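You operate a simulated robot arm through the tools that you are given. There is no shell and no other tool. Be economical: measure what you need, move in short steps, check, and stop when the job is done.

Carry out the task below with a simulated robot arm. There is one attempt and no reset: what you move stays moved.

TASK
Scour the old grease off the steel slide rail, then brush on fresh grease from the tin.
Fine: scourer and brush back where they were, tin lid shut.

It is judged by the outcome, as a careful person would: the job done as asked, and still so three seconds after it is handed in. It fails if anything else is knocked over, pushed out of place, dropped, spilled or broken.

THE ROBOT
A 7-joint arm with a two-finger parallel gripper, fixed in place. Base frame: the origin is at the foot of the arm, x ahead of it, y to its left, z up; the work surface is at about z = 820. Lengths are in mm, angles in rad, forces in N, time in s.
With the tool pointing down near the work surface it reaches from about 240 to 680 mm from the base axis. Its first joint turns from -1.152 to 1.152 rad. Payload 2.4 kg.
Tool frame: the origin (TCP) lies between the finger pads and is the grasp point; the fingertips stand 30 mm ahead of it; z points along the fingers, y is the line along which they close. The gripper opens to 94 mm. The fingers are 28 mm wide and 10 mm thick; the gripper's body (50 by 96 mm) begins 55 mm behind the TCP.
Orientation is that of the tool frame in the base frame, as [roll, pitch, yaw] about the fixed x, y, z axes, in that order (R = Rz(yaw) Ry(pitch) Rx(roll)). With the fingers straight down and closing along the base's y, the tool's x points along the base's -x, its y along +y and its z along -z.

THE INTERFACE
- The arm moves only by the tool move_arm. Its argument "motion" is a list of rows, each an object (a shift or turn left out is 0, a gripper value left out holds the last) with "delta_rot": the turn, a rotation vector about the tool's x, y, z in rad, a list of three; "offset": the shift along the tool's x, y, z in mm, a list of three; "claw": the opening, from 0 (shut) to 1 (fully open). In form: [{"delta_rot": [ax, ay, az], "offset": [x, y, z], "claw": claw}, ...]. A call has 1 to 10 rows; each row shifts and turns the commanded pose from where the row before left it, along the tool's axes as they then stand. A row lasts 0.2 s, in which the tool goes at most 50 mm and 0.15 rad; a call with a longer step from one row to the next is refused whole, and so is a gripper value outside its range. A pose out of reach is approached as far as the arm can. The call stops where the force on the tool passes 70 N (or 10 N more than at its start, if that is more) or the arm is blocked; 0.2 s more then pass. The fingers move at their own pace (about 153 mm/s each) and stop on an object; they squeeze with about 27 N. The grip force told is the motor's: it shows also when the fingers shut on nothing. Time passes only in rows, and 0.2 s behind the last, so rows that do not move let the fingers close. It gives the time, the measured TCP pose, the force on the tool (base axes), the opening and the grip force at its end, in the units of the frame above (readings bear some noise).
- Cameras (640 x 400 px; columns grow to the right, rows downward): "scene" is fixed at [54.3, 488.8, 1445]; the picture's right is [-0.55, -0.83, 0.00], its down [-0.47, 0.31, -0.82] and it looks along [0.69, -0.45, -0.57] (base axes); focal length 321 px, centre (320, 200). "wrist" rides on the gripper at [-37, 0, -58] in the tool frame; the picture's right is [0.00, -1.00, 0.00], its down [0.97, 0.00, -0.24] and it looks along [0.24, 0.00, 0.97] (tool axes); focal length 218 px, centre (320, 200).
- snapshot(camera): a new picture of that camera. No time passes.
- measure_at(camera, pixels): for up to 12 pixels [column, row] of the newest picture of that camera ("zoom" is the newest enlarged one), the place [x, y, z] in the base frame of the surface seen there, good to about 3 mm. No time passes.
- close_up(camera, box): a new picture of the part [left, top, right, bottom] of that camera's present view, enlarged. No time passes.
- job_done(): hands the job in; it is judged then, once.

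Work in short steps. Measure before you move; look again where a grasp or a placing could have gone wrong, and mend it. You have 80 turns and 46 pictures in all, those below and enlarged ones among them. Open the gripper and draw the arm clear of the work before you hand the job in, unless the task says otherwise; then end with one line.

The tools are called after ">>>" as a command line: name --argument value ..., lists and objects as JSON in quotes. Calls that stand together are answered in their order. move_arm: Moves the arm, as the interface text tells. Its arguments: {"type":"object","properties":{"motion":{"type":"array","items":{"type":"object","properties":{"delta_rot":{"type":"array","items":{"type":"number"}},"offset":{"type":"array","items":{"type":"number"}},"claw":{"type":"number"}}}}},"required":["motion"]} The other tools are called the same way: snapshot (camera) takes a picture; measure_at (camera, pixels) gives the place of the surface under pixels of a picture; close_up (camera, box) takes an enlarged picture of a part of a camera's view; job_done () hands the job in.

At the start:

```text
clock: 0.0
ee_pos: [372.1, 79.8, 1174.8]
orientation: [3.141, -0.001, -3.142]
force: [0.0, 0.2, 0.1]
grip_width: 93.9
grasp_force: 0.0
```

scene: 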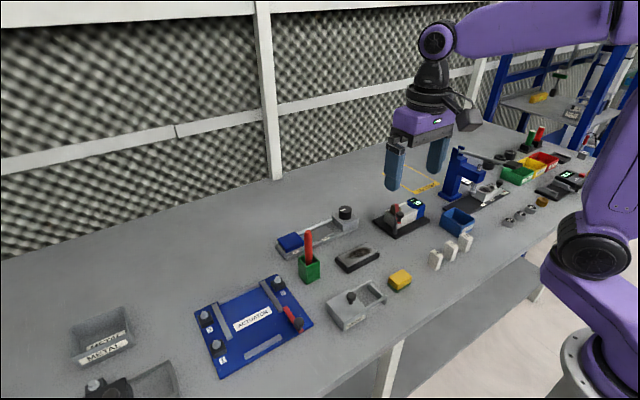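
wrist: 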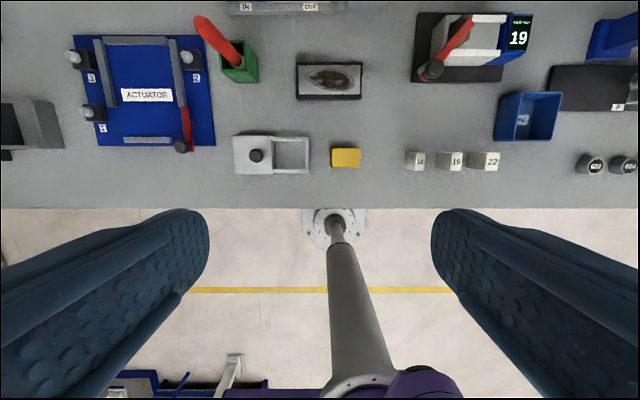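

I'll look closer at the work items around the grease-smeared plate, the yellow block, the green holder and the grey tin.

>>> close_up --camera "scene" --box '[270, 190, 430, 340]'

>>> close_up --camera "wrist" --box '[180, 0, 380, 190]'

```text
2.67 times, centred on (350, 265) of scene
```

zoom: 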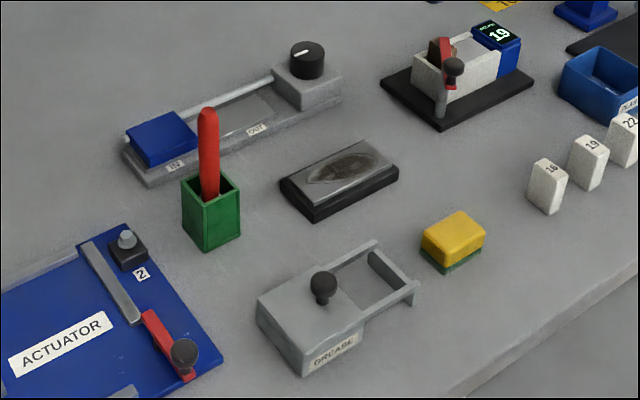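

```text
2.11 times, centred on (280, 95) of wrist
```

zoom: 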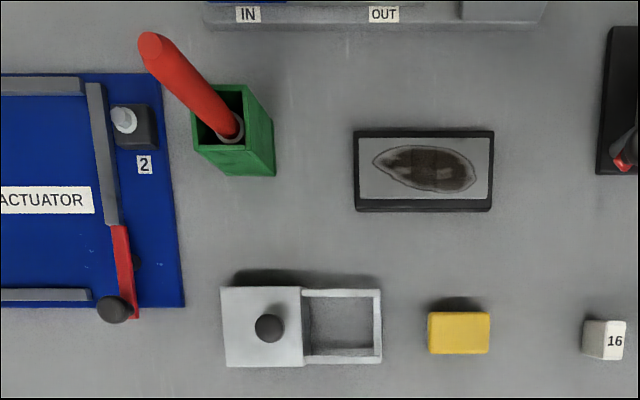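

The tin's knobbed lid covers the GREASE body, with open rails to its right: it seems to slide toward the rails. I measure everything in the enlarged wrist picture.

>>> measure_at --camera "zoom" --pixels '[[269, 326], [228, 292], [228, 362], [298, 362], [377, 295], [377, 358], [341, 325], [432, 316], [487, 350], [459, 333], [364, 140], [490, 196]]'

>>> measure_at --camera "zoom" --pixels '[[150, 42], [235, 128], [196, 147], [243, 147], [243, 88], [270, 170], [425, 170], [380, 155], [475, 180], [306, 325], [311, 325], [423, 203]]'

```text
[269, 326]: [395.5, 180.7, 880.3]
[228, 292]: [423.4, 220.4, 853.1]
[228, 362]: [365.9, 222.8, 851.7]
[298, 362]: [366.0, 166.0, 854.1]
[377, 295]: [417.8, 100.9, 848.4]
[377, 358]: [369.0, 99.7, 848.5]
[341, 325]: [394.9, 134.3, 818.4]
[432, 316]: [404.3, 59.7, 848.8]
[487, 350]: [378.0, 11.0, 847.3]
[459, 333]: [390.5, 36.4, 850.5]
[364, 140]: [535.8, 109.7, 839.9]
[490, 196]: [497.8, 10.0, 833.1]
```

```text
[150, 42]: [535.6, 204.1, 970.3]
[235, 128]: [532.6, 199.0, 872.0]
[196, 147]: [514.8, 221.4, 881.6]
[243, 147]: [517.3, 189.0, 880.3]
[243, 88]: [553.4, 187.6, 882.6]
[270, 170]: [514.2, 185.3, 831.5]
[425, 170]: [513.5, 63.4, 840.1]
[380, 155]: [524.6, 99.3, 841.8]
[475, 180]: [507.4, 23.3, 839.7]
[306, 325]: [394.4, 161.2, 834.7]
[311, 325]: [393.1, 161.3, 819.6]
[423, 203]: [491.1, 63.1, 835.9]
```

Plan: scourer first, gripped across y at its ends. I go above it at about (391, 36) and look again.

>>> move_arm --motion '[{"offset": [-5, -11, 40], "claw": 0.75}, {"offset": [-5, -11, 45]}, {"offset": [-5, -11, 45]}, {"offset": [-4, -11, 45]}, {"offset": [0, 0, 40]}, {"offset": [0, 0, 0]}]'

>>> snapshot --camera "wrist"

```text
clock: 1.4
ee_pos: [391.4, 37.8, 959.0]
orientation: [-3.141, 0.001, 3.142]
force: [-1.3, 0.3, -0.2]
grip_width: 70.6
grasp_force: 0.1
```

```text
41 pictures are left
```

wrist: 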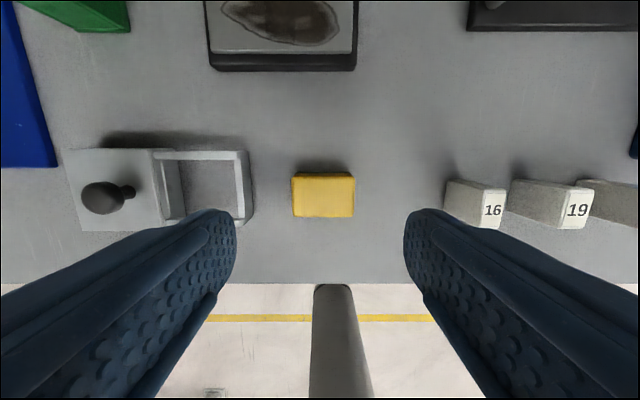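

>>> measure_at --camera "wrist" --pixels '[[294, 195], [352, 195], [323, 179], [323, 213], [452, 200], [246, 200], [323, 197], [105, 198], [90, 198], [118, 198], [105, 184], [105, 211]]'

```text
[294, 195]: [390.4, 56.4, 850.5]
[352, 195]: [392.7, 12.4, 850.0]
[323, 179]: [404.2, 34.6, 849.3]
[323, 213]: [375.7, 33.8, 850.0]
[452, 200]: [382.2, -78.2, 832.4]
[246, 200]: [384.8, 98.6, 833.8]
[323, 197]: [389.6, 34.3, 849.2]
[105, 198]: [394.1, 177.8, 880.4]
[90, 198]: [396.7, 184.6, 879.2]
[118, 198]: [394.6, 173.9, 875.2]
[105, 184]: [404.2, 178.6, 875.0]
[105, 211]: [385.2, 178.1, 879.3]
```

Sponge centre is (390, 34.5), top 850. I descend to TCP z≈862 and close.

>>> move_arm --motion '[{"offset": [1, -3, 40]}, {"offset": [0, 0, 40]}, {"offset": [0, 0, 17]}, {"offset": [0, 0, 0]}, {"claw": 0.3}, {}, {}]'

```text
clock: 3.0
ee_pos: [389.9, 33.2, 863.8]
orientation: [-3.141, 0.0, 3.141]
force: [-0.1, 0.1, -0.5]
grip_width: 48.9
grasp_force: 26.9
```

Gripped (48.9 mm). Lift and carry above the rail's middle-right part (514, 40).

>>> move_arm --motion '[{"offset": [0, 0, -35]}, {"offset": [0, 0, -35]}, {"offset": [-40, 2, 0]}, {"offset": [-42, 2, 0]}, {"offset": [-42, 3, 0]}, {"offset": [0, 0, 30]}, {"offset": [0, 0, 0]}]'

>>> snapshot --camera "wrist"

>>> close_up --camera "scene" --box '[290, 200, 450, 300]'

```text
clock: 4.6
ee_pos: [517.5, 38.7, 902.1]
orientation: [3.141, 0.002, 3.141]
force: [0.6, -0.2, 0.0]
grip_width: 48.9
grasp_force: 27.4
```

```text
40 pictures are left
```

wrist: 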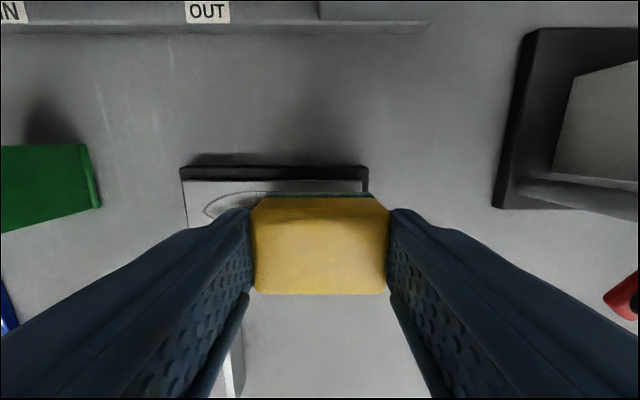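

```text
4.00 times, centred on (370, 250) of scene
```

zoom: 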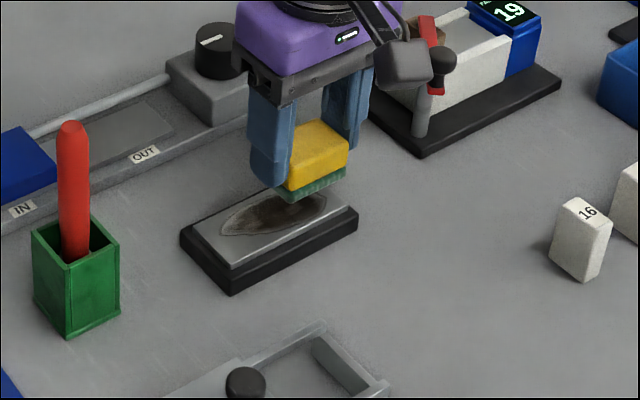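

Sponge bottom ≈858, rail top ≈840. Lower 16 then gently to contact.

>>> move_arm --motion '[{"offset": [2, 0, 12]}, {"offset": [0, 0, 4]}, {"offset": [0, 0, 2]}, {"offset": [0, 0, 0]}]'

```text
clock: 5.6
ee_pos: [515.4, 40.8, 885.0]
orientation: [-3.14, 0.002, 3.14]
force: [-2.6, -0.6, 11.6]
grip_width: 49.2
grasp_force: 27.0
```

Contact at 11.6 N. Now scrub strokes along y.

>>> move_arm --motion '[{"offset": [0, 12, 0]}, {"offset": [0, 15, 0]}, {"offset": [0, 15, 0]}, {"offset": [0, 0, 0]}, {"offset": [0, -15, 0]}, {"offset": [0, -15, 0]}, {"offset": [0, -15, 0]}, {"offset": [0, 0, 0]}]'

>>> close_up --camera "scene" --box '[290, 200, 450, 300]'

```text
clock: 7.4
ee_pos: [513.4, 36.0, 885.8]
orientation: [3.141, -0.001, 3.14]
force: [0.1, 0.1, 0.4]
grip_width: 48.8
grasp_force: 27.1
```

```text
4.00 times, centred on (370, 250) of scene
```

zoom: 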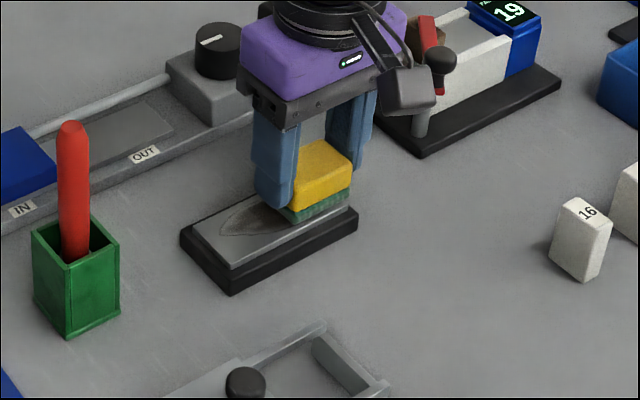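

The stain is fading; pressure has dropped to 0.4 N. I press 2 mm more and keep scrubbing, with slight x spread.

>>> move_arm --motion '[{"offset": [0, 0, 2]}, {"offset": [0, 16, 0]}, {"offset": [0, 16, 0]}, {"offset": [0, 16, 0]}, {"offset": [5, 0, 0]}, {"offset": [0, -16, 0]}, {"offset": [0, -16, 0]}, {"offset": [0, -16, 0]}, {"offset": [0, 0, 0]}]'

>>> move_arm --motion '[{"offset": [-10, 0, 0]}, {"offset": [0, 16, 0]}, {"offset": [0, 16, 0]}, {"offset": [0, 16, 0]}, {"offset": [5, 0, 0]}, {"offset": [0, -16, 0]}, {"offset": [0, -16, 0]}, {"offset": [0, -16, 0]}, {"offset": [0, 0, 0]}]'

>>> close_up --camera "scene" --box '[290, 200, 450, 300]'

```text
clock: 9.4
ee_pos: [510.0, 37.1, 883.7]
orientation: [-3.141, 0.004, 3.141]
force: [-0.2, 13.9, 31.0]
grip_width: 49.0
grasp_force: 27.2
```

```text
clock: 11.4
ee_pos: [514.0, 38.3, 881.2]
orientation: [-3.141, 0.004, -3.14]
force: [1.5, 13.9, 30.3]
grip_width: 49.0
grasp_force: 27.1
```

```text
4.00 times, centred on (370, 250) of scene
```

zoom: 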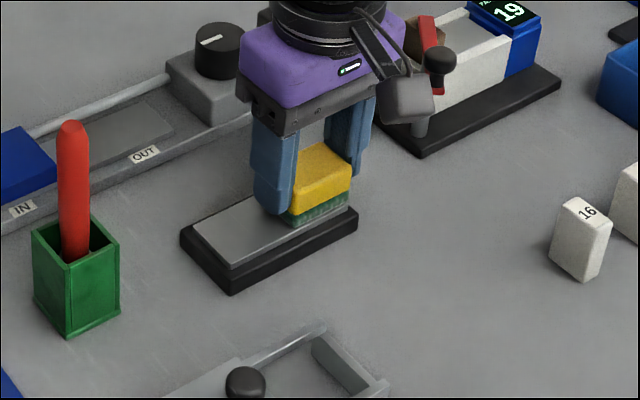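

The visible rail looks clean. I lift and look at the whole rail.

>>> move_arm --motion '[{"offset": [0, 0, -40]}, {"offset": [30, 0, -30]}, {"offset": [40, 0, 0]}, {}]'

>>> snapshot --camera "wrist"

>>> close_up --camera "scene" --box '[290, 200, 450, 300]'

```text
clock: 12.4
ee_pos: [440.8, 37.6, 951.0]
orientation: [-3.141, 0.0, -3.142]
force: [0.1, 0.9, -1.1]
grip_width: 49.0
grasp_force: 26.9
```

```text
36 pictures are left
```

wrist: 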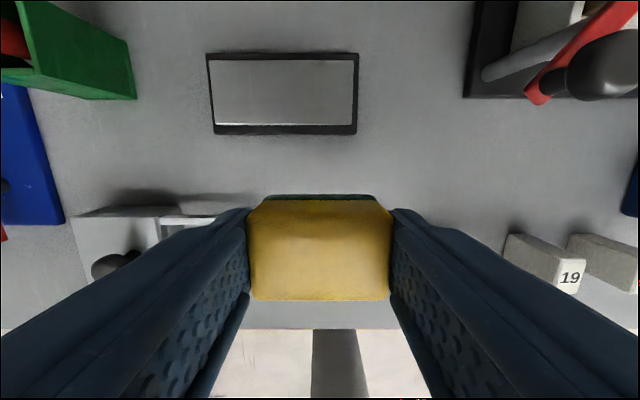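

```text
4.00 times, centred on (370, 250) of scene
```

zoom: 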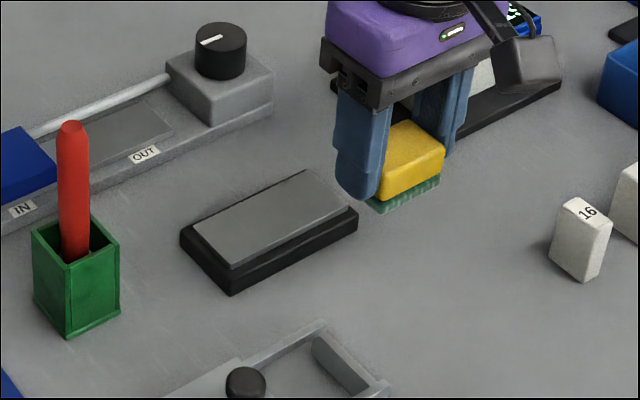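

Rail is clean and in place. Return the sponge to (390, 34).

>>> move_arm --motion '[{"offset": [50, -3.6, 0]}, {"offset": [1, 0, 40]}, {"offset": [0, 0, 35]}, {"offset": [0, 0, 8]}, {"offset": [0, 0, 3]}, {"offset": [0, 0, 2]}, {}]'

```text
refused: row 1 steps farther than a row can; nothing moved
```

>>> move_arm --motion '[{"offset": [30, -2.6, 0]}, {"offset": [21, -1, 20]}, {"offset": [0, 0, 40]}, {"offset": [0, 0, 17]}, {"offset": [0, 0, 6]}, {"offset": [0, 0, 3]}, {"offset": [0, 0, 2]}, {}]'

```text
clock: 14.2
ee_pos: [392.6, 33.3, 864.6]
orientation: [3.14, -0.001, -3.141]
force: [0.3, 0.4, -0.6]
grip_width: 49.1
grasp_force: 27.3
```

>>> move_arm --motion '[{"offset": [2, 0.5, 1]}, {"offset": [0, 0, 1]}, {}]'

```text
clock: 15.0
ee_pos: [390.6, 33.6, 860.6]
orientation: [-3.141, -0.001, -3.14]
force: [-0.3, -0.2, -0.7]
grip_width: 49.0
grasp_force: 27.2
```

>>> move_arm --motion '[{"offset": [0, 0, 1]}, {}]'

>>> close_up --camera "scene" --box '[340, 230, 440, 310]'

```text
clock: 15.6
ee_pos: [390.6, 34.0, 861.9]
orientation: [3.141, 0.0, -3.142]
force: [0.1, -1.1, -0.6]
grip_width: 48.8
grasp_force: 27.1
```

```text
5.00 times, centred on (390, 270) of scene
```

zoom: 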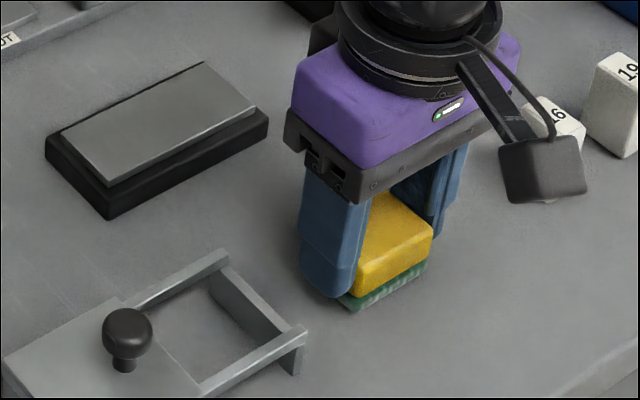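

>>> move_arm --motion '[{"offset": [0, 0, 1]}, {"offset": [0, 0, 1]}, {}]'

```text
clock: 16.4
ee_pos: [390.7, 31.9, 858.4]
orientation: [3.141, 0.0, -3.139]
force: [-1.2, -1.2, 5.1]
grip_width: 49.0
grasp_force: 26.7
```

Contact (5 N). Release and rise. Then I go above the tin knob at (395, 180).

>>> move_arm --motion '[{"claw": 0.68}, {}, {"offset": [0, 0, -40]}, {"offset": [0, 0, -45]}, {"offset": [0, 40, -30]}, {"offset": [-2, 45, 0]}, {"offset": [-2, 45, 0], "claw": 0.5}, {"offset": [0, 16, 0]}, {}]'

>>> snapshot --camera "wrist"

>>> close_up --camera "scene" --box '[300, 220, 460, 320]'

```text
clock: 18.4
ee_pos: [392.8, 181.8, 974.1]
orientation: [3.141, -0.001, -3.141]
force: [0.3, -0.6, 0.1]
grip_width: 46.7
grasp_force: 0.1
```

```text
33 pictures are left
```

wrist: 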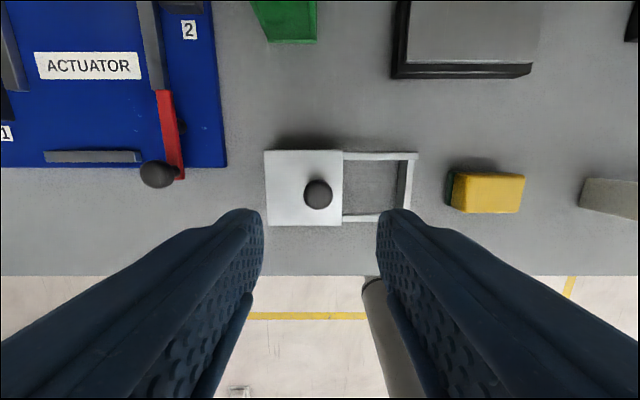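

```text
4.00 times, centred on (380, 270) of scene
```

zoom: 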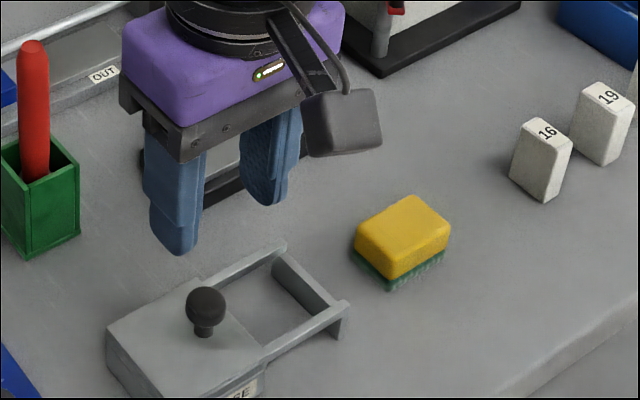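

>>> measure_at --camera "wrist" --pixels '[[318, 194], [306, 194], [331, 194], [318, 183], [318, 205], [268, 200], [338, 160], [338, 220], [486, 193], [412, 157], [275, 155], [271, 221]]'

```text
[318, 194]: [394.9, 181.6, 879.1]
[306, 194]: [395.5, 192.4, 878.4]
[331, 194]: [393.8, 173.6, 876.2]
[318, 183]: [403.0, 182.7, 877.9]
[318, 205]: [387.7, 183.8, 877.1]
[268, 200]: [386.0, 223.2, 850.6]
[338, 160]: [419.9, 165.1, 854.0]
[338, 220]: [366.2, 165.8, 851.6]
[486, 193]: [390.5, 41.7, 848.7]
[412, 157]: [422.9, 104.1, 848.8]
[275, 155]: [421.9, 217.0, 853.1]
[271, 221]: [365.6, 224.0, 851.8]
```

Knob at (395, 182), top 879, lid top 852. Descend to TCP z 888 (tips 858) and grip.

>>> move_arm --motion '[{"offset": [-2, 0.5, 40]}, {"offset": [0, 0, 36]}, {"offset": [0, 0, 10]}, {}, {"claw": 0.0}, {}, {}]'

```text
clock: 20.0
ee_pos: [396.7, 182.7, 887.0]
orientation: [3.141, 0.0, -3.141]
force: [1.5, 0.2, -10.4]
grip_width: 20.7
grasp_force: 45.2
```

Gripped the knob (20.7 mm). Slide the lid along −y.

>>> move_arm --motion '[{"offset": [0, -5, 0]}, {"offset": [0, -10, 0]}, {"offset": [0, -10, 0]}, {}]'

>>> close_up --camera "scene" --box '[300, 240, 440, 340]'

```text
clock: 21.0
ee_pos: [397.2, 156.3, 887.8]
orientation: [3.141, 0.0, 3.14]
force: [5.4, -0.2, -34.1]
grip_width: 20.8
grasp_force: 44.4
```

```text
4.00 times, centred on (370, 290) of scene
```

zoom: 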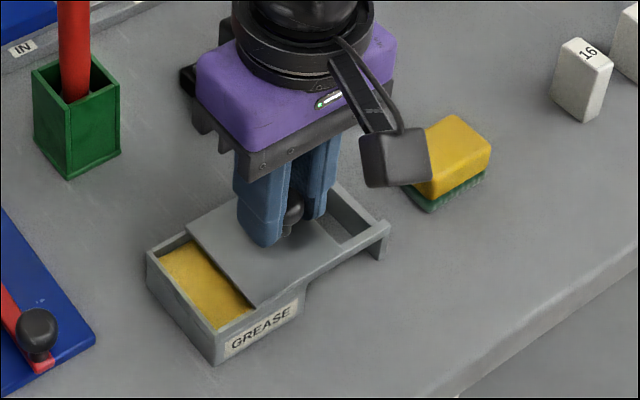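

The lid slides and yellow grease shows. Tool is pulled down 34 N, so lower slightly and continue 30 mm.

>>> move_arm --motion '[{"offset": [1, 0, 2]}, {"offset": [0, -10, 0]}, {"offset": [0, -10, 0]}, {"offset": [0, -8, 0]}, {}]'

>>> close_up --camera "scene" --box '[300, 240, 440, 340]'

```text
clock: 22.2
ee_pos: [394.9, 127.8, 886.8]
orientation: [3.141, 0.008, -3.142]
force: [7.8, 0.6, 32.1]
grip_width: 20.6
grasp_force: 44.7
```

```text
4.00 times, centred on (370, 290) of scene
```

zoom: 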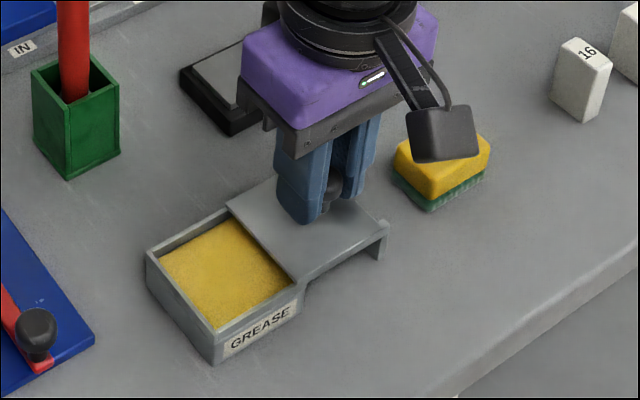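

The tin is open. Release the knob and rise; then move toward the brush holder.

>>> move_arm --motion '[{"offset": [0, 0, -1], "claw": 0.45}, {}, {"offset": [0, 0, -40]}, {"offset": [0, 0, -45]}, {"offset": [0, 0, -45]}, {"offset": [0, 0, -40]}, {}]'

>>> snapshot --camera "wrist"

```text
clock: 23.8
ee_pos: [398.6, 126.5, 1059.1]
orientation: [3.14, -0.001, 3.141]
force: [0.3, 0.2, 0.0]
grip_width: 42.5
grasp_force: 0.0
```

```text
29 pictures are left
```

wrist: 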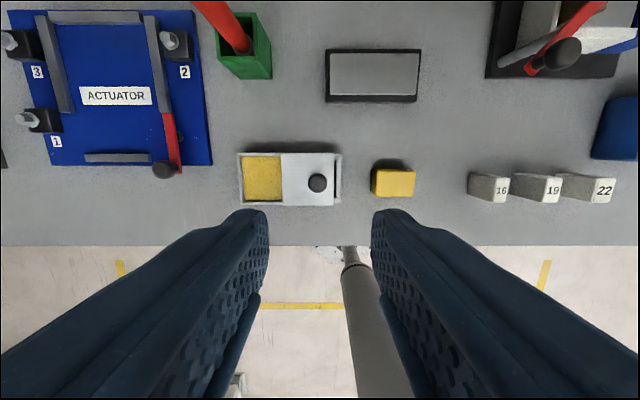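

>>> measure_at --camera "wrist" --pixels '[[263, 178], [247, 160], [277, 160], [277, 197], [247, 197], [317, 183], [222, 25], [235, 40], [330, 75], [417, 75], [375, 54], [375, 94]]'

>>> measure_at --camera "scene" --pixels '[[308, 240], [308, 250], [308, 260], [308, 232]]'

```text
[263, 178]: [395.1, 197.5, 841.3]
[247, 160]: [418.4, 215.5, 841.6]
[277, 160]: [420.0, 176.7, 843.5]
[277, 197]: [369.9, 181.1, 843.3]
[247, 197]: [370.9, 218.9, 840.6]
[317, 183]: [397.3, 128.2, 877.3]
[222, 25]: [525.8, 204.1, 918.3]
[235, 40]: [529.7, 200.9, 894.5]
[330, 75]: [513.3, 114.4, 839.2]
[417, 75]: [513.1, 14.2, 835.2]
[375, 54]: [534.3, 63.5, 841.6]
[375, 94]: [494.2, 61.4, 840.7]
```

```text
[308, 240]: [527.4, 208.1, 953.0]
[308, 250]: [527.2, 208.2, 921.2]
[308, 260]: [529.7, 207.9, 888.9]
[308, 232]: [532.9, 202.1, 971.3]
```

Grease surface at z≈841, centre (395, 197). Brush handle axis ≈(534, 204), top 971. Move above it.

>>> move_arm --motion '[{"offset": [-35, 20, 0]}, {"offset": [-35, 20, 0]}, {"offset": [-35, 20, 0]}, {"offset": [-30.5, 17.5, 0]}, {}, {}]'

>>> snapshot --camera "wrist"

```text
clock: 25.2
ee_pos: [531.0, 207.9, 1057.7]
orientation: [3.141, 0.0, 3.141]
force: [0.5, 0.7, 0.0]
grip_width: 42.2
grasp_force: 0.0
```

```text
28 pictures are left
```

wrist: 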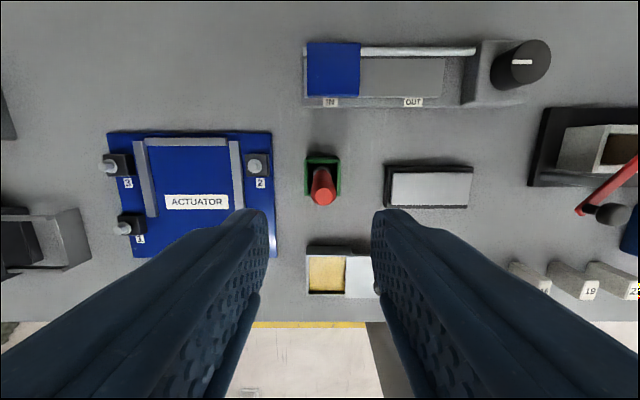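

>>> measure_at --camera "wrist" --pixels '[[324, 196], [324, 188], [324, 203], [317, 196], [331, 196], [322, 172]]'

```text
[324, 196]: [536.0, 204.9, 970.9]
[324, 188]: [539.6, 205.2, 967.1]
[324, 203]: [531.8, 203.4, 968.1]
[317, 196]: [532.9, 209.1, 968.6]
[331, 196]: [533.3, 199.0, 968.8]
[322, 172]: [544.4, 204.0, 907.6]
```

Handle centre (535, 204). Correct by (+3.5, −3.5), descend to z≈930 and close.

>>> move_arm --motion '[{"offset": [-3.5, -3.5, 20]}, {"offset": [0, 0, 35]}, {"offset": [0, 0, 35]}, {"offset": [0, 0, 37]}, {}, {"claw": 0.0}, {}, {}]'

```text
clock: 27.0
ee_pos: [535.1, 204.9, 929.6]
orientation: [3.141, 0.0, -3.14]
force: [-0.3, 0.1, 0.1]
grip_width: 17.9
grasp_force: 26.6
```

Gripped (17.9 mm). Lift straight 95 mm.

>>> move_arm --motion '[{"offset": [0, 0, -20]}, {"offset": [0, 0, -35]}, {"offset": [0, 0, -40]}, {}]'

>>> close_up --camera "scene" --box '[250, 160, 410, 300]'

```text
clock: 28.0
ee_pos: [533.2, 202.7, 1027.2]
orientation: [3.14, -0.001, -3.141]
force: [-0.6, -1.1, -0.6]
grip_width: 17.7
grasp_force: 26.6
```

```text
2.86 times, centred on (330, 230) of scene
```

zoom: 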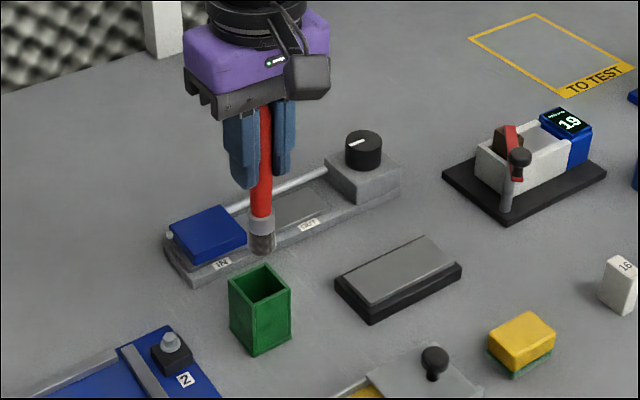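

>>> measure_at --camera "zoom" --pixels '[[262, 250], [262, 253], [262, 240], [262, 225], [260, 290], [260, 215]]'

```text
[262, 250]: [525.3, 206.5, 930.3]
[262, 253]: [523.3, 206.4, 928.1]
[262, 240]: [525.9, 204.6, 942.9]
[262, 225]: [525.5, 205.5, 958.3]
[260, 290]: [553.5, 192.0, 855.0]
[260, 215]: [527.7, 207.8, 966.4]
```

Brush tip ≈100 mm below the TCP. Carry to above the grease (395, 197) and lower to tip ≈848.

>>> move_arm --motion '[{"offset": [35, -2, 0]}, {"offset": [40, -2, 0]}, {"offset": [40, -2, 0]}, {"offset": [25, -1, 0]}, {"offset": [0, 0, 35]}, {"offset": [0, 0, 35]}, {}]'

>>> close_up --camera "scene" --box '[290, 210, 430, 330]'

```text
clock: 29.6
ee_pos: [392.4, 194.5, 954.4]
orientation: [-3.141, 0.002, 3.141]
force: [-0.2, 0.0, -1.0]
grip_width: 18.0
grasp_force: 26.5
```

```text
3.33 times, centred on (360, 270) of scene
```

zoom: 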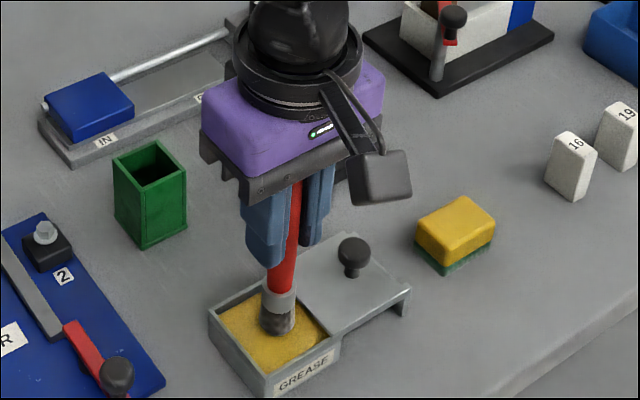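

Brush is over the grease. Dip down about 15 mm gently, with a small sideways dab.

>>> move_arm --motion '[{"offset": [-1, 1, 7]}, {"offset": [0, 0, 4]}, {"offset": [0, 0, 3]}, {"offset": [0, 0, 2]}, {}]'

>>> close_up --camera "scene" --box '[290, 210, 430, 330]'

```text
clock: 30.8
ee_pos: [397.2, 194.7, 940.0]
orientation: [3.14, 0.003, 3.141]
force: [1.8, -3.8, 33.3]
grip_width: 17.8
grasp_force: 27.4
```

```text
3.33 times, centred on (360, 270) of scene
```

zoom: 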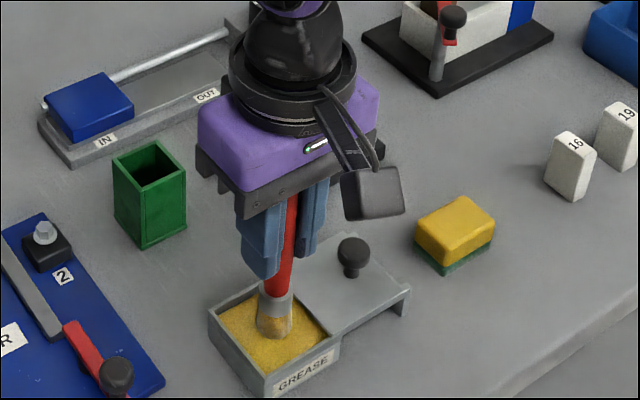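

Bristles are now loaded with grease (33 N, firm). Lift and carry to above the rail's left end (514, 95).

>>> move_arm --motion '[{"offset": [0, 0, -30]}, {"offset": [0, 0, -35]}, {"offset": [-20, -25, 0]}, {"offset": [-32, -25, 0]}, {"offset": [-33, -25, 0]}, {"offset": [-33, -25, 0]}, {"offset": [0, 0, 30]}, {"offset": [0, 0, 20]}, {}]'

>>> close_up --camera "scene" --box '[290, 190, 430, 310]'

```text
clock: 32.8
ee_pos: [513.7, 94.9, 954.3]
orientation: [3.14, 0.001, 3.141]
force: [0.7, -0.1, -0.3]
grip_width: 17.7
grasp_force: 27.4
```

```text
3.33 times, centred on (360, 250) of scene
```

zoom: 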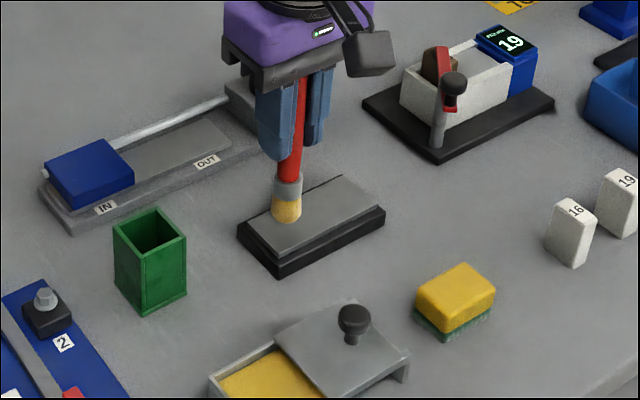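

Brush is over the rail's left end; lower to light contact.

>>> move_arm --motion '[{"offset": [0, 0, 9]}, {"offset": [0, 0, 3]}, {"offset": [0, 0, 2]}, {}]'

```text
clock: 33.8
ee_pos: [513.0, 97.5, 940.4]
orientation: [3.141, 0.0, 3.14]
force: [-0.2, -0.8, 0.0]
grip_width: 17.7
grasp_force: 27.0
```

>>> move_arm --motion '[{"offset": [0, 0, 1]}, {"offset": [0, 0, 1]}, {}]'

```text
clock: 34.6
ee_pos: [514.3, 95.3, 939.6]
orientation: [3.141, 0.003, -3.141]
force: [-4.6, -2.0, 13.9]
grip_width: 17.7
grasp_force: 26.8
```

Contact at 14 N. Stroke along −y at x≈514.

>>> move_arm --motion '[{"offset": [0, -12, 0]}, {"offset": [0, -15, 0]}, {"offset": [0, -15, 0]}, {"offset": [0, -15, 0]}, {"offset": [0, -15, 0]}, {}]'

>>> close_up --camera "scene" --box '[290, 190, 430, 310]'

```text
clock: 36.0
ee_pos: [512.0, 23.3, 938.8]
orientation: [-3.142, -0.001, 3.141]
force: [-0.4, 3.0, 6.0]
grip_width: 18.2
grasp_force: 26.9
```

```text
3.33 times, centred on (360, 250) of scene
```

zoom: 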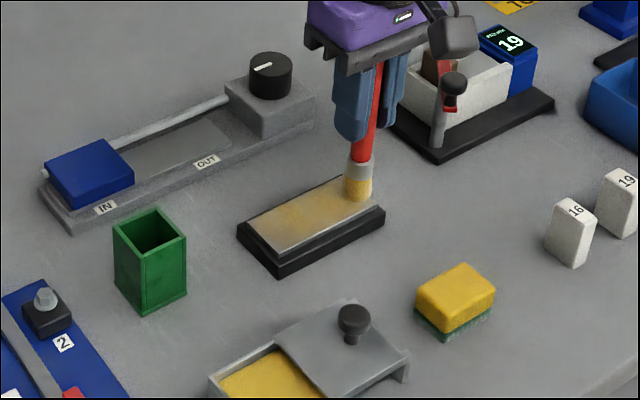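

A film is appearing. More passes at neighbouring x, pressing 1 mm more.

>>> move_arm --motion '[{"offset": [-7, 0, 1]}, {"offset": [0, 15, 0]}, {"offset": [0, 15, 0]}, {"offset": [0, 15, 0]}, {"offset": [0, 15, 0]}, {"offset": [0, 13, 0]}, {}]'

>>> move_arm --motion '[{"offset": [7, 0, 0]}, {"offset": [7, 0, 0]}, {"offset": [0, -15, 0]}, {"offset": [0, -15, 0]}, {"offset": [0, -15, 0]}, {"offset": [0, -15, 0]}, {"offset": [0, -13, 0]}, {}]'

>>> close_up --camera "scene" --box '[290, 190, 430, 310]'

```text
clock: 37.6
ee_pos: [520.8, 96.6, 937.7]
orientation: [3.142, 0.004, 3.141]
force: [0.1, -11.7, 29.6]
grip_width: 18.0
grasp_force: 27.0
```

```text
clock: 39.4
ee_pos: [506.3, 23.2, 936.9]
orientation: [-3.141, 0.001, 3.141]
force: [-0.8, 5.6, 15.2]
grip_width: 18.0
grasp_force: 26.8
```

```text
3.33 times, centred on (360, 250) of scene
```

zoom: 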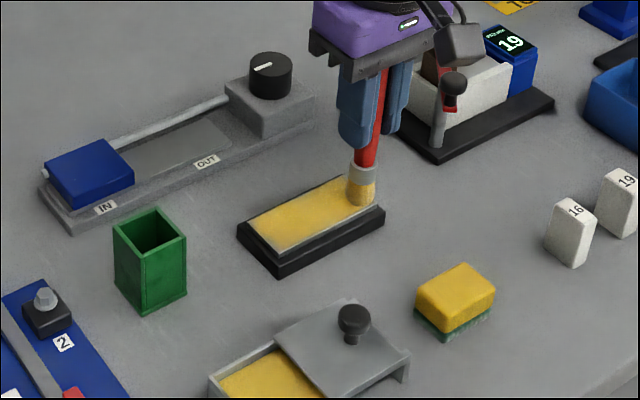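

Good, even coverage. One more centre pass back, then lift and inspect.

>>> move_arm --motion '[{"offset": [-7, 0, 0]}, {"offset": [0, 15, 0]}, {"offset": [0, 15, 0]}, {"offset": [0, 15, 0]}, {"offset": [0, 15, 0]}, {"offset": [0, 10, 0]}, {"offset": [0, 0, -30]}, {"offset": [0, 0, -35]}, {"offset": [0, 0, -25]}, {}]'

>>> close_up --camera "scene" --box '[290, 180, 430, 300]'

```text
clock: 41.6
ee_pos: [513.0, 95.9, 1028.9]
orientation: [-3.141, 0.0, -3.141]
force: [0.0, 0.0, 0.2]
grip_width: 18.0
grasp_force: 27.5
```

```text
3.33 times, centred on (360, 240) of scene
```

zoom: 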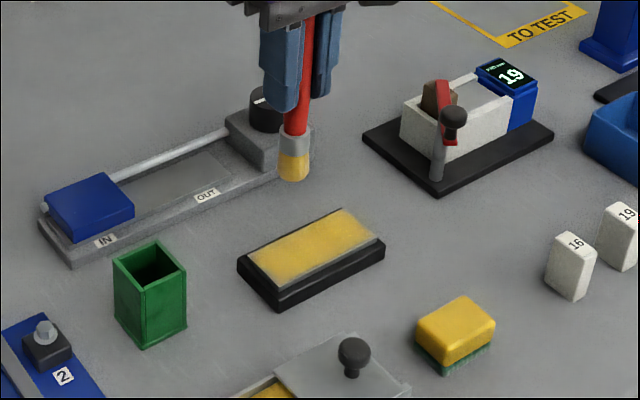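

Rail is evenly greased. I measure the brush tip for lean before re-inserting.

>>> measure_at --camera "zoom" --pixels '[[293, 178], [293, 165], [295, 145], [298, 115], [282, 165], [306, 165], [149, 262]]'

```text
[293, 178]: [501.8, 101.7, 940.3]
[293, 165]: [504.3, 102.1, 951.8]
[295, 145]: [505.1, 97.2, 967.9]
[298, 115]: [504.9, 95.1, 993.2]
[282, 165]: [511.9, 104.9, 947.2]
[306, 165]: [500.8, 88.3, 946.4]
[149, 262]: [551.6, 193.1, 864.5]
```

Brush is nearly vertical, tip ≈93–95 mm below TCP. Move above the holder (534, 204) and look.

>>> move_arm --motion '[{"offset": [-6, 28, 0]}, {"offset": [-6, 30, 0]}, {"offset": [-5, 30, 0]}, {"offset": [-3.5, 20, 0]}, {"offset": [0, 0, 30]}, {}]'

>>> close_up --camera "scene" --box '[270, 190, 350, 290]'

>>> snapshot --camera "wrist"

```text
clock: 43.0
ee_pos: [536.7, 200.4, 996.1]
orientation: [3.142, 0.0, 3.141]
force: [0.2, 0.5, -0.6]
grip_width: 17.9
grasp_force: 26.7
```

```text
4.00 times, centred on (310, 240) of scene
```

zoom: 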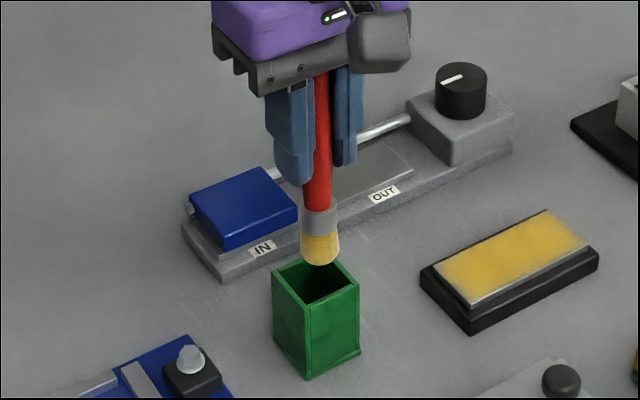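

```text
19 pictures are left
```

wrist: 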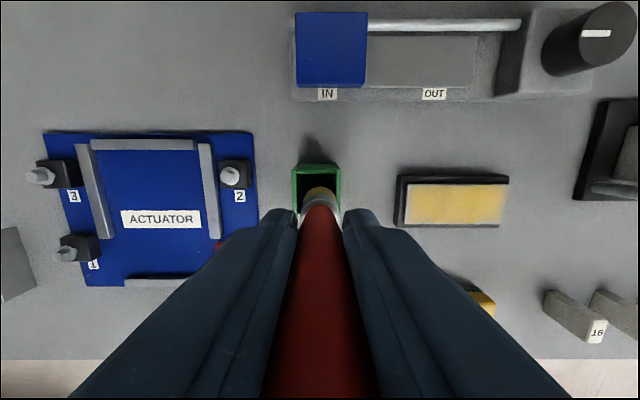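

>>> measure_at --camera "wrist" --pixels '[[294, 185], [339, 185], [316, 168], [320, 188], [320, 195], [311, 196], [329, 196], [294, 200], [339, 206]]'

```text
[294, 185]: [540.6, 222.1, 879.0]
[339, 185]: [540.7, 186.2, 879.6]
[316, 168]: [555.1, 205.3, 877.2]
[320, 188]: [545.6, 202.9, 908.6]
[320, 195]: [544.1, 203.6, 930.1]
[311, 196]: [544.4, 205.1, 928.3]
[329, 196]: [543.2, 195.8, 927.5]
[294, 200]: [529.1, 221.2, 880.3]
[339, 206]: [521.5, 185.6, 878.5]
```

Holder centre y≈204, brush ≈202. Shift +1.5 in y and descend into the holder.

>>> move_arm --motion '[{"offset": [1, 1.5, 5]}, {"offset": [0, 0, 15]}, {"offset": [0, 0, 15]}, {"offset": [0, 0, 15]}, {"offset": [0, 0, 12]}, {}]'

>>> close_up --camera "scene" --box '[270, 190, 350, 290]'

```text
clock: 44.4
ee_pos: [533.1, 202.8, 935.7]
orientation: [-3.141, 0.001, 3.141]
force: [0.6, 0.5, -0.4]
grip_width: 18.1
grasp_force: 27.1
```

```text
4.00 times, centred on (310, 240) of scene
```

zoom: 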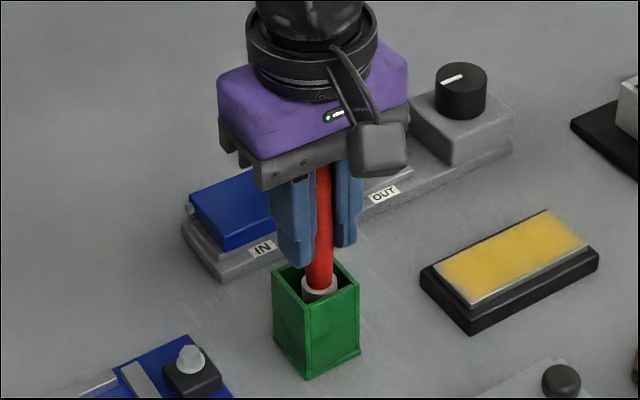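

In the holder without contact. Lower slowly until it touches the bottom.

>>> move_arm --motion '[{"offset": [0, 0, 3]}, {"offset": [0, 0, 2]}, {"offset": [0, 0, 1]}, {}]'

```text
clock: 45.4
ee_pos: [533.6, 203.6, 929.5]
orientation: [3.141, 0.001, -3.142]
force: [1.9, 1.1, -1.2]
grip_width: 18.0
grasp_force: 26.4
```

>>> move_arm --motion '[{"offset": [0, 0, 1.5]}, {"offset": [0, 0, 1.5]}, {}]'

```text
clock: 46.2
ee_pos: [531.5, 202.2, 926.4]
orientation: [3.141, 0.001, 3.14]
force: [4.9, 0.9, 1.1]
grip_width: 18.2
grasp_force: 27.0
```

>>> move_arm --motion '[{"offset": [0, 0, 1.5]}, {"offset": [0, 0, 1]}, {}]'

```text
clock: 47.0
ee_pos: [532.5, 202.0, 923.2]
orientation: [-3.141, 0.002, -3.14]
force: [6.7, -0.5, 1.1]
grip_width: 18.0
grasp_force: 26.8
```

Wall contact on the −x side (6.7 N); shift +x 2 mm and continue down a little.

>>> move_arm --motion '[{"offset": [-2.5, 1, 0]}, {"offset": [0, 0, 1.5]}, {}]'

>>> close_up --camera "scene" --box '[270, 190, 350, 290]'

```text
clock: 47.8
ee_pos: [534.6, 204.4, 922.4]
orientation: [3.141, 0.0, 3.14]
force: [0.7, 0.5, -0.5]
grip_width: 17.9
grasp_force: 26.4
```

```text
4.00 times, centred on (310, 240) of scene
```

zoom: 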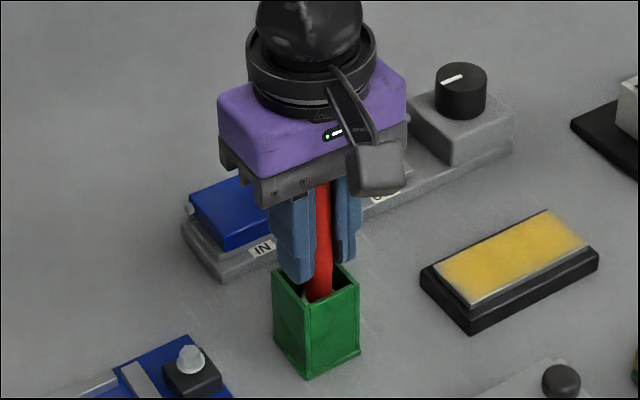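

>>> move_arm --motion '[{"offset": [0, 0, 1.5]}, {"offset": [0, 0, 1.5]}, {}]'

```text
clock: 48.6
ee_pos: [535.2, 203.8, 920.9]
orientation: [-3.142, 0.001, -3.141]
force: [-1.4, 0.4, 2.7]
grip_width: 18.2
grasp_force: 27.0
```

>>> move_arm --motion '[{"offset": [0, 0, 1]}, {}]'

```text
clock: 49.2
ee_pos: [534.3, 205.0, 919.3]
orientation: [-3.142, 0.003, -3.141]
force: [-7.3, -2.9, 23.5]
grip_width: 17.9
grasp_force: 26.6
```

Bottom reached (23 N). Back off 1 mm, release gently, rise.

>>> move_arm --motion '[{"offset": [0, 0, -1]}, {"claw": 0.3}, {"claw": 0.4}, {}, {"offset": [0, 0, -30]}, {"offset": [0, 0, -45]}, {"offset": [0, 0, -45]}, {}]'

>>> close_up --camera "scene" --box '[270, 190, 430, 330]'

```text
clock: 51.0
ee_pos: [532.5, 205.3, 1040.0]
orientation: [-3.141, -0.001, -3.141]
force: [-0.4, -0.5, 1.1]
grip_width: 37.6
grasp_force: 0.0
```

```text
2.86 times, centred on (350, 260) of scene
```

zoom: 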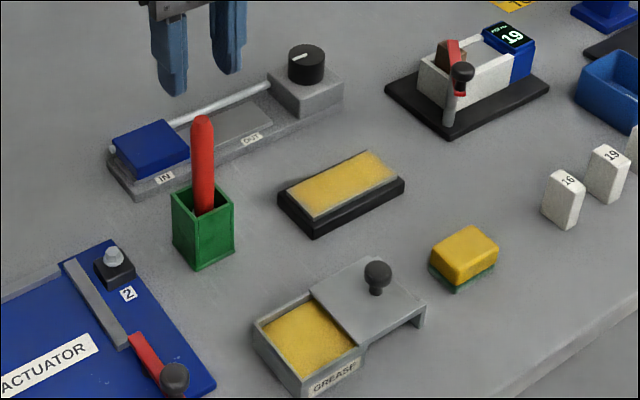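

Brush stands in its holder. Now go above the lid knob at (395.5, 127.5).

>>> move_arm --motion '[{"offset": [35, -19, 0]}, {"offset": [35, -20, 0]}, {"offset": [35, -20, 0]}, {"offset": [33, -18, 0], "claw": 0.45}, {"offset": [0, 0, 35]}, {"offset": [0, 0, 35]}, {}]'

>>> snapshot --camera "wrist"

```text
clock: 52.6
ee_pos: [398.6, 126.3, 964.3]
orientation: [3.141, -0.001, -3.141]
force: [-0.3, -0.5, 0.1]
grip_width: 42.2
grasp_force: 0.0
```

```text
15 pictures are left
```

wrist: 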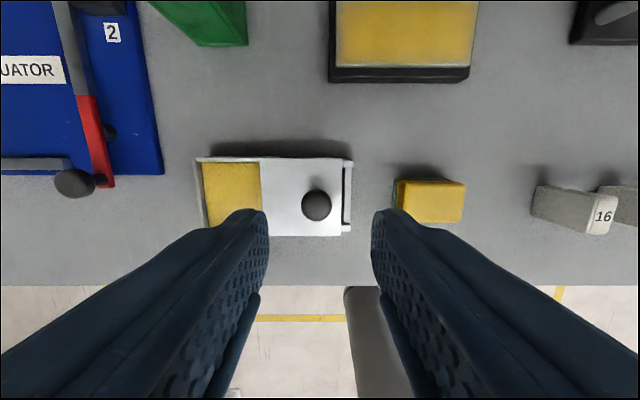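

>>> measure_at --camera "wrist" --pixels '[[316, 205], [303, 205], [329, 205], [316, 193], [316, 216], [262, 170], [340, 170]]'

```text
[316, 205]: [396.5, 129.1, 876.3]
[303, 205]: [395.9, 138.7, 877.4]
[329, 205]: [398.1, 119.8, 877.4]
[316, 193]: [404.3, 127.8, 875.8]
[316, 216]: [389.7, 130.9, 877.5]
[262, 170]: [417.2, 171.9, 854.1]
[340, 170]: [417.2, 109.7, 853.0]
```

Knob at (396.5, 129). Descend to z≈887 and grip.

>>> move_arm --motion '[{"offset": [1, 2, 35]}, {"offset": [0, 0, 30]}, {"offset": [0, 0, 11]}, {}, {"claw": 0.0}, {}, {}]'

```text
clock: 54.2
ee_pos: [398.9, 128.5, 894.5]
orientation: [-3.14, 0.001, 3.141]
force: [2.2, 0.3, -8.5]
grip_width: 20.5
grasp_force: 45.4
```

Gripped. Slide the lid back +y ≈ 53 mm.

>>> move_arm --motion '[{"offset": [0, 5, 0.5]}, {"offset": [0, 10, 0]}, {"offset": [0, 10, 0]}, {"offset": [0, 10, 0]}, {"offset": [0, 10, 0]}, {"offset": [0, 6, 0]}, {}]'

>>> close_up --camera "scene" --box '[300, 240, 440, 340]'

```text
clock: 55.8
ee_pos: [398.3, 180.7, 893.0]
orientation: [3.141, 0.001, -3.141]
force: [16.8, -0.6, -28.4]
grip_width: 20.7
grasp_force: 45.0
```

```text
4.00 times, centred on (370, 290) of scene
```

zoom: 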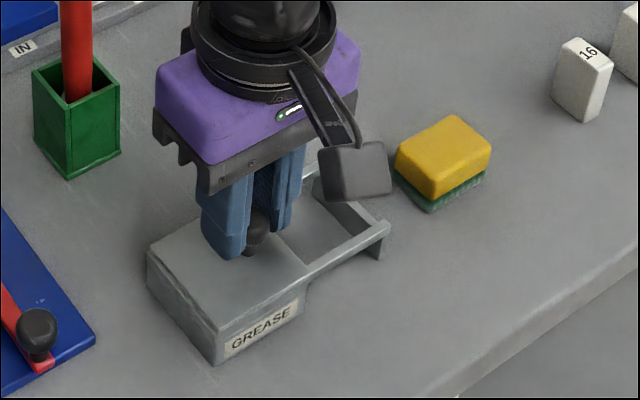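

Nearly shut; nudge +y to feel the stop.

>>> move_arm --motion '[{"offset": [1.5, 1, 1]}, {"offset": [0, 1, 0]}, {}]'

```text
clock: 56.6
ee_pos: [397.9, 183.4, 894.1]
orientation: [3.138, 0.006, -3.141]
force: [19.5, -1.8, 9.1]
grip_width: 20.5
grasp_force: 44.6
```

>>> move_arm --motion '[{"offset": [-3, 1, 0]}, {"offset": [0, 1, 0]}, {}]'

```text
clock: 57.4
ee_pos: [398.8, 183.9, 893.8]
orientation: [3.14, 0.0, 3.141]
force: [5.0, -3.3, 29.6]
grip_width: 20.5
grasp_force: 45.6
```

>>> move_arm --motion '[{"offset": [0, 1, -1]}, {}]'

>>> close_up --camera "scene" --box '[300, 240, 440, 340]'

```text
clock: 58.0
ee_pos: [397.3, 183.6, 892.7]
orientation: [-3.14, -0.001, 3.139]
force: [14.2, -8.6, -13.5]
grip_width: 20.7
grasp_force: 44.9
```

```text
4.00 times, centred on (370, 290) of scene
```

zoom: 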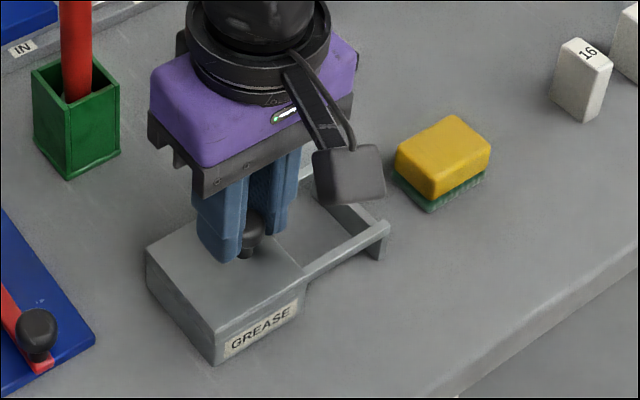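

The lid is at its stop (y force −8.6 N) and the tin hasn't moved. Release, rise, and inspect.

>>> move_arm --motion '[{"claw": 0.45}, {}, {"offset": [0, 0, -40]}, {"offset": [0, 0, -45]}, {"offset": [0, 0, -45]}, {"offset": [0, -30, -40]}, {"offset": [0, -40, -20]}, {}]'

>>> snapshot --camera "wrist"

>>> close_up --camera "scene" --box '[270, 190, 430, 340]'

```text
clock: 59.8
ee_pos: [396.9, 116.7, 1082.1]
orientation: [3.14, 0.001, -3.141]
force: [-0.1, 0.7, 0.1]
grip_width: 42.2
grasp_force: 0.1
```

```text
12 pictures are left
```

wrist: 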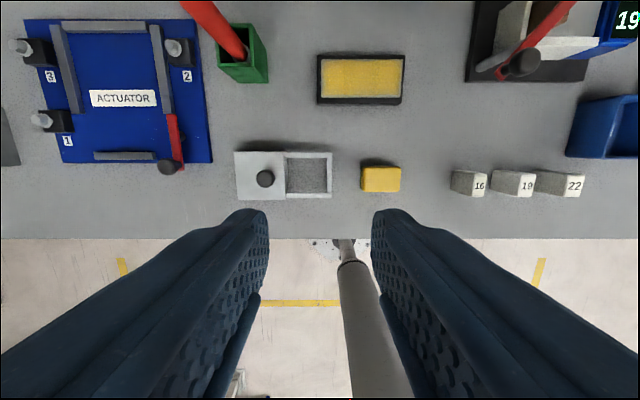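

```text
2.67 times, centred on (350, 265) of scene
```

zoom: 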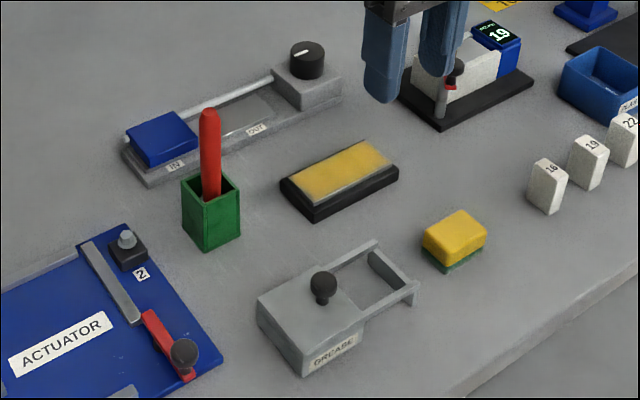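

Everything matches the starting view: the sponge and brush are back, the lid is shut and the rail is freshly greased. I open the gripper fully, up clear of the work.

>>> move_arm --motion '[{"offset": [0, 0, -45], "claw": 1.0}, {"offset": [0, 0, -40]}, {}]'

>>> job_done

```text
clock: 60.6
ee_pos: [395.4, 116.4, 1168.0]
orientation: [-3.142, 0.001, -3.141]
force: [0.4, -0.1, -0.1]
grip_width: 93.8
grasp_force: 0.1
```

```text
The job is handed in.
```

The old grease is scoured off the slide rail and fresh grease brushed on; the scourer and brush are back in place, the tin lid is shut, and the job is handed in.
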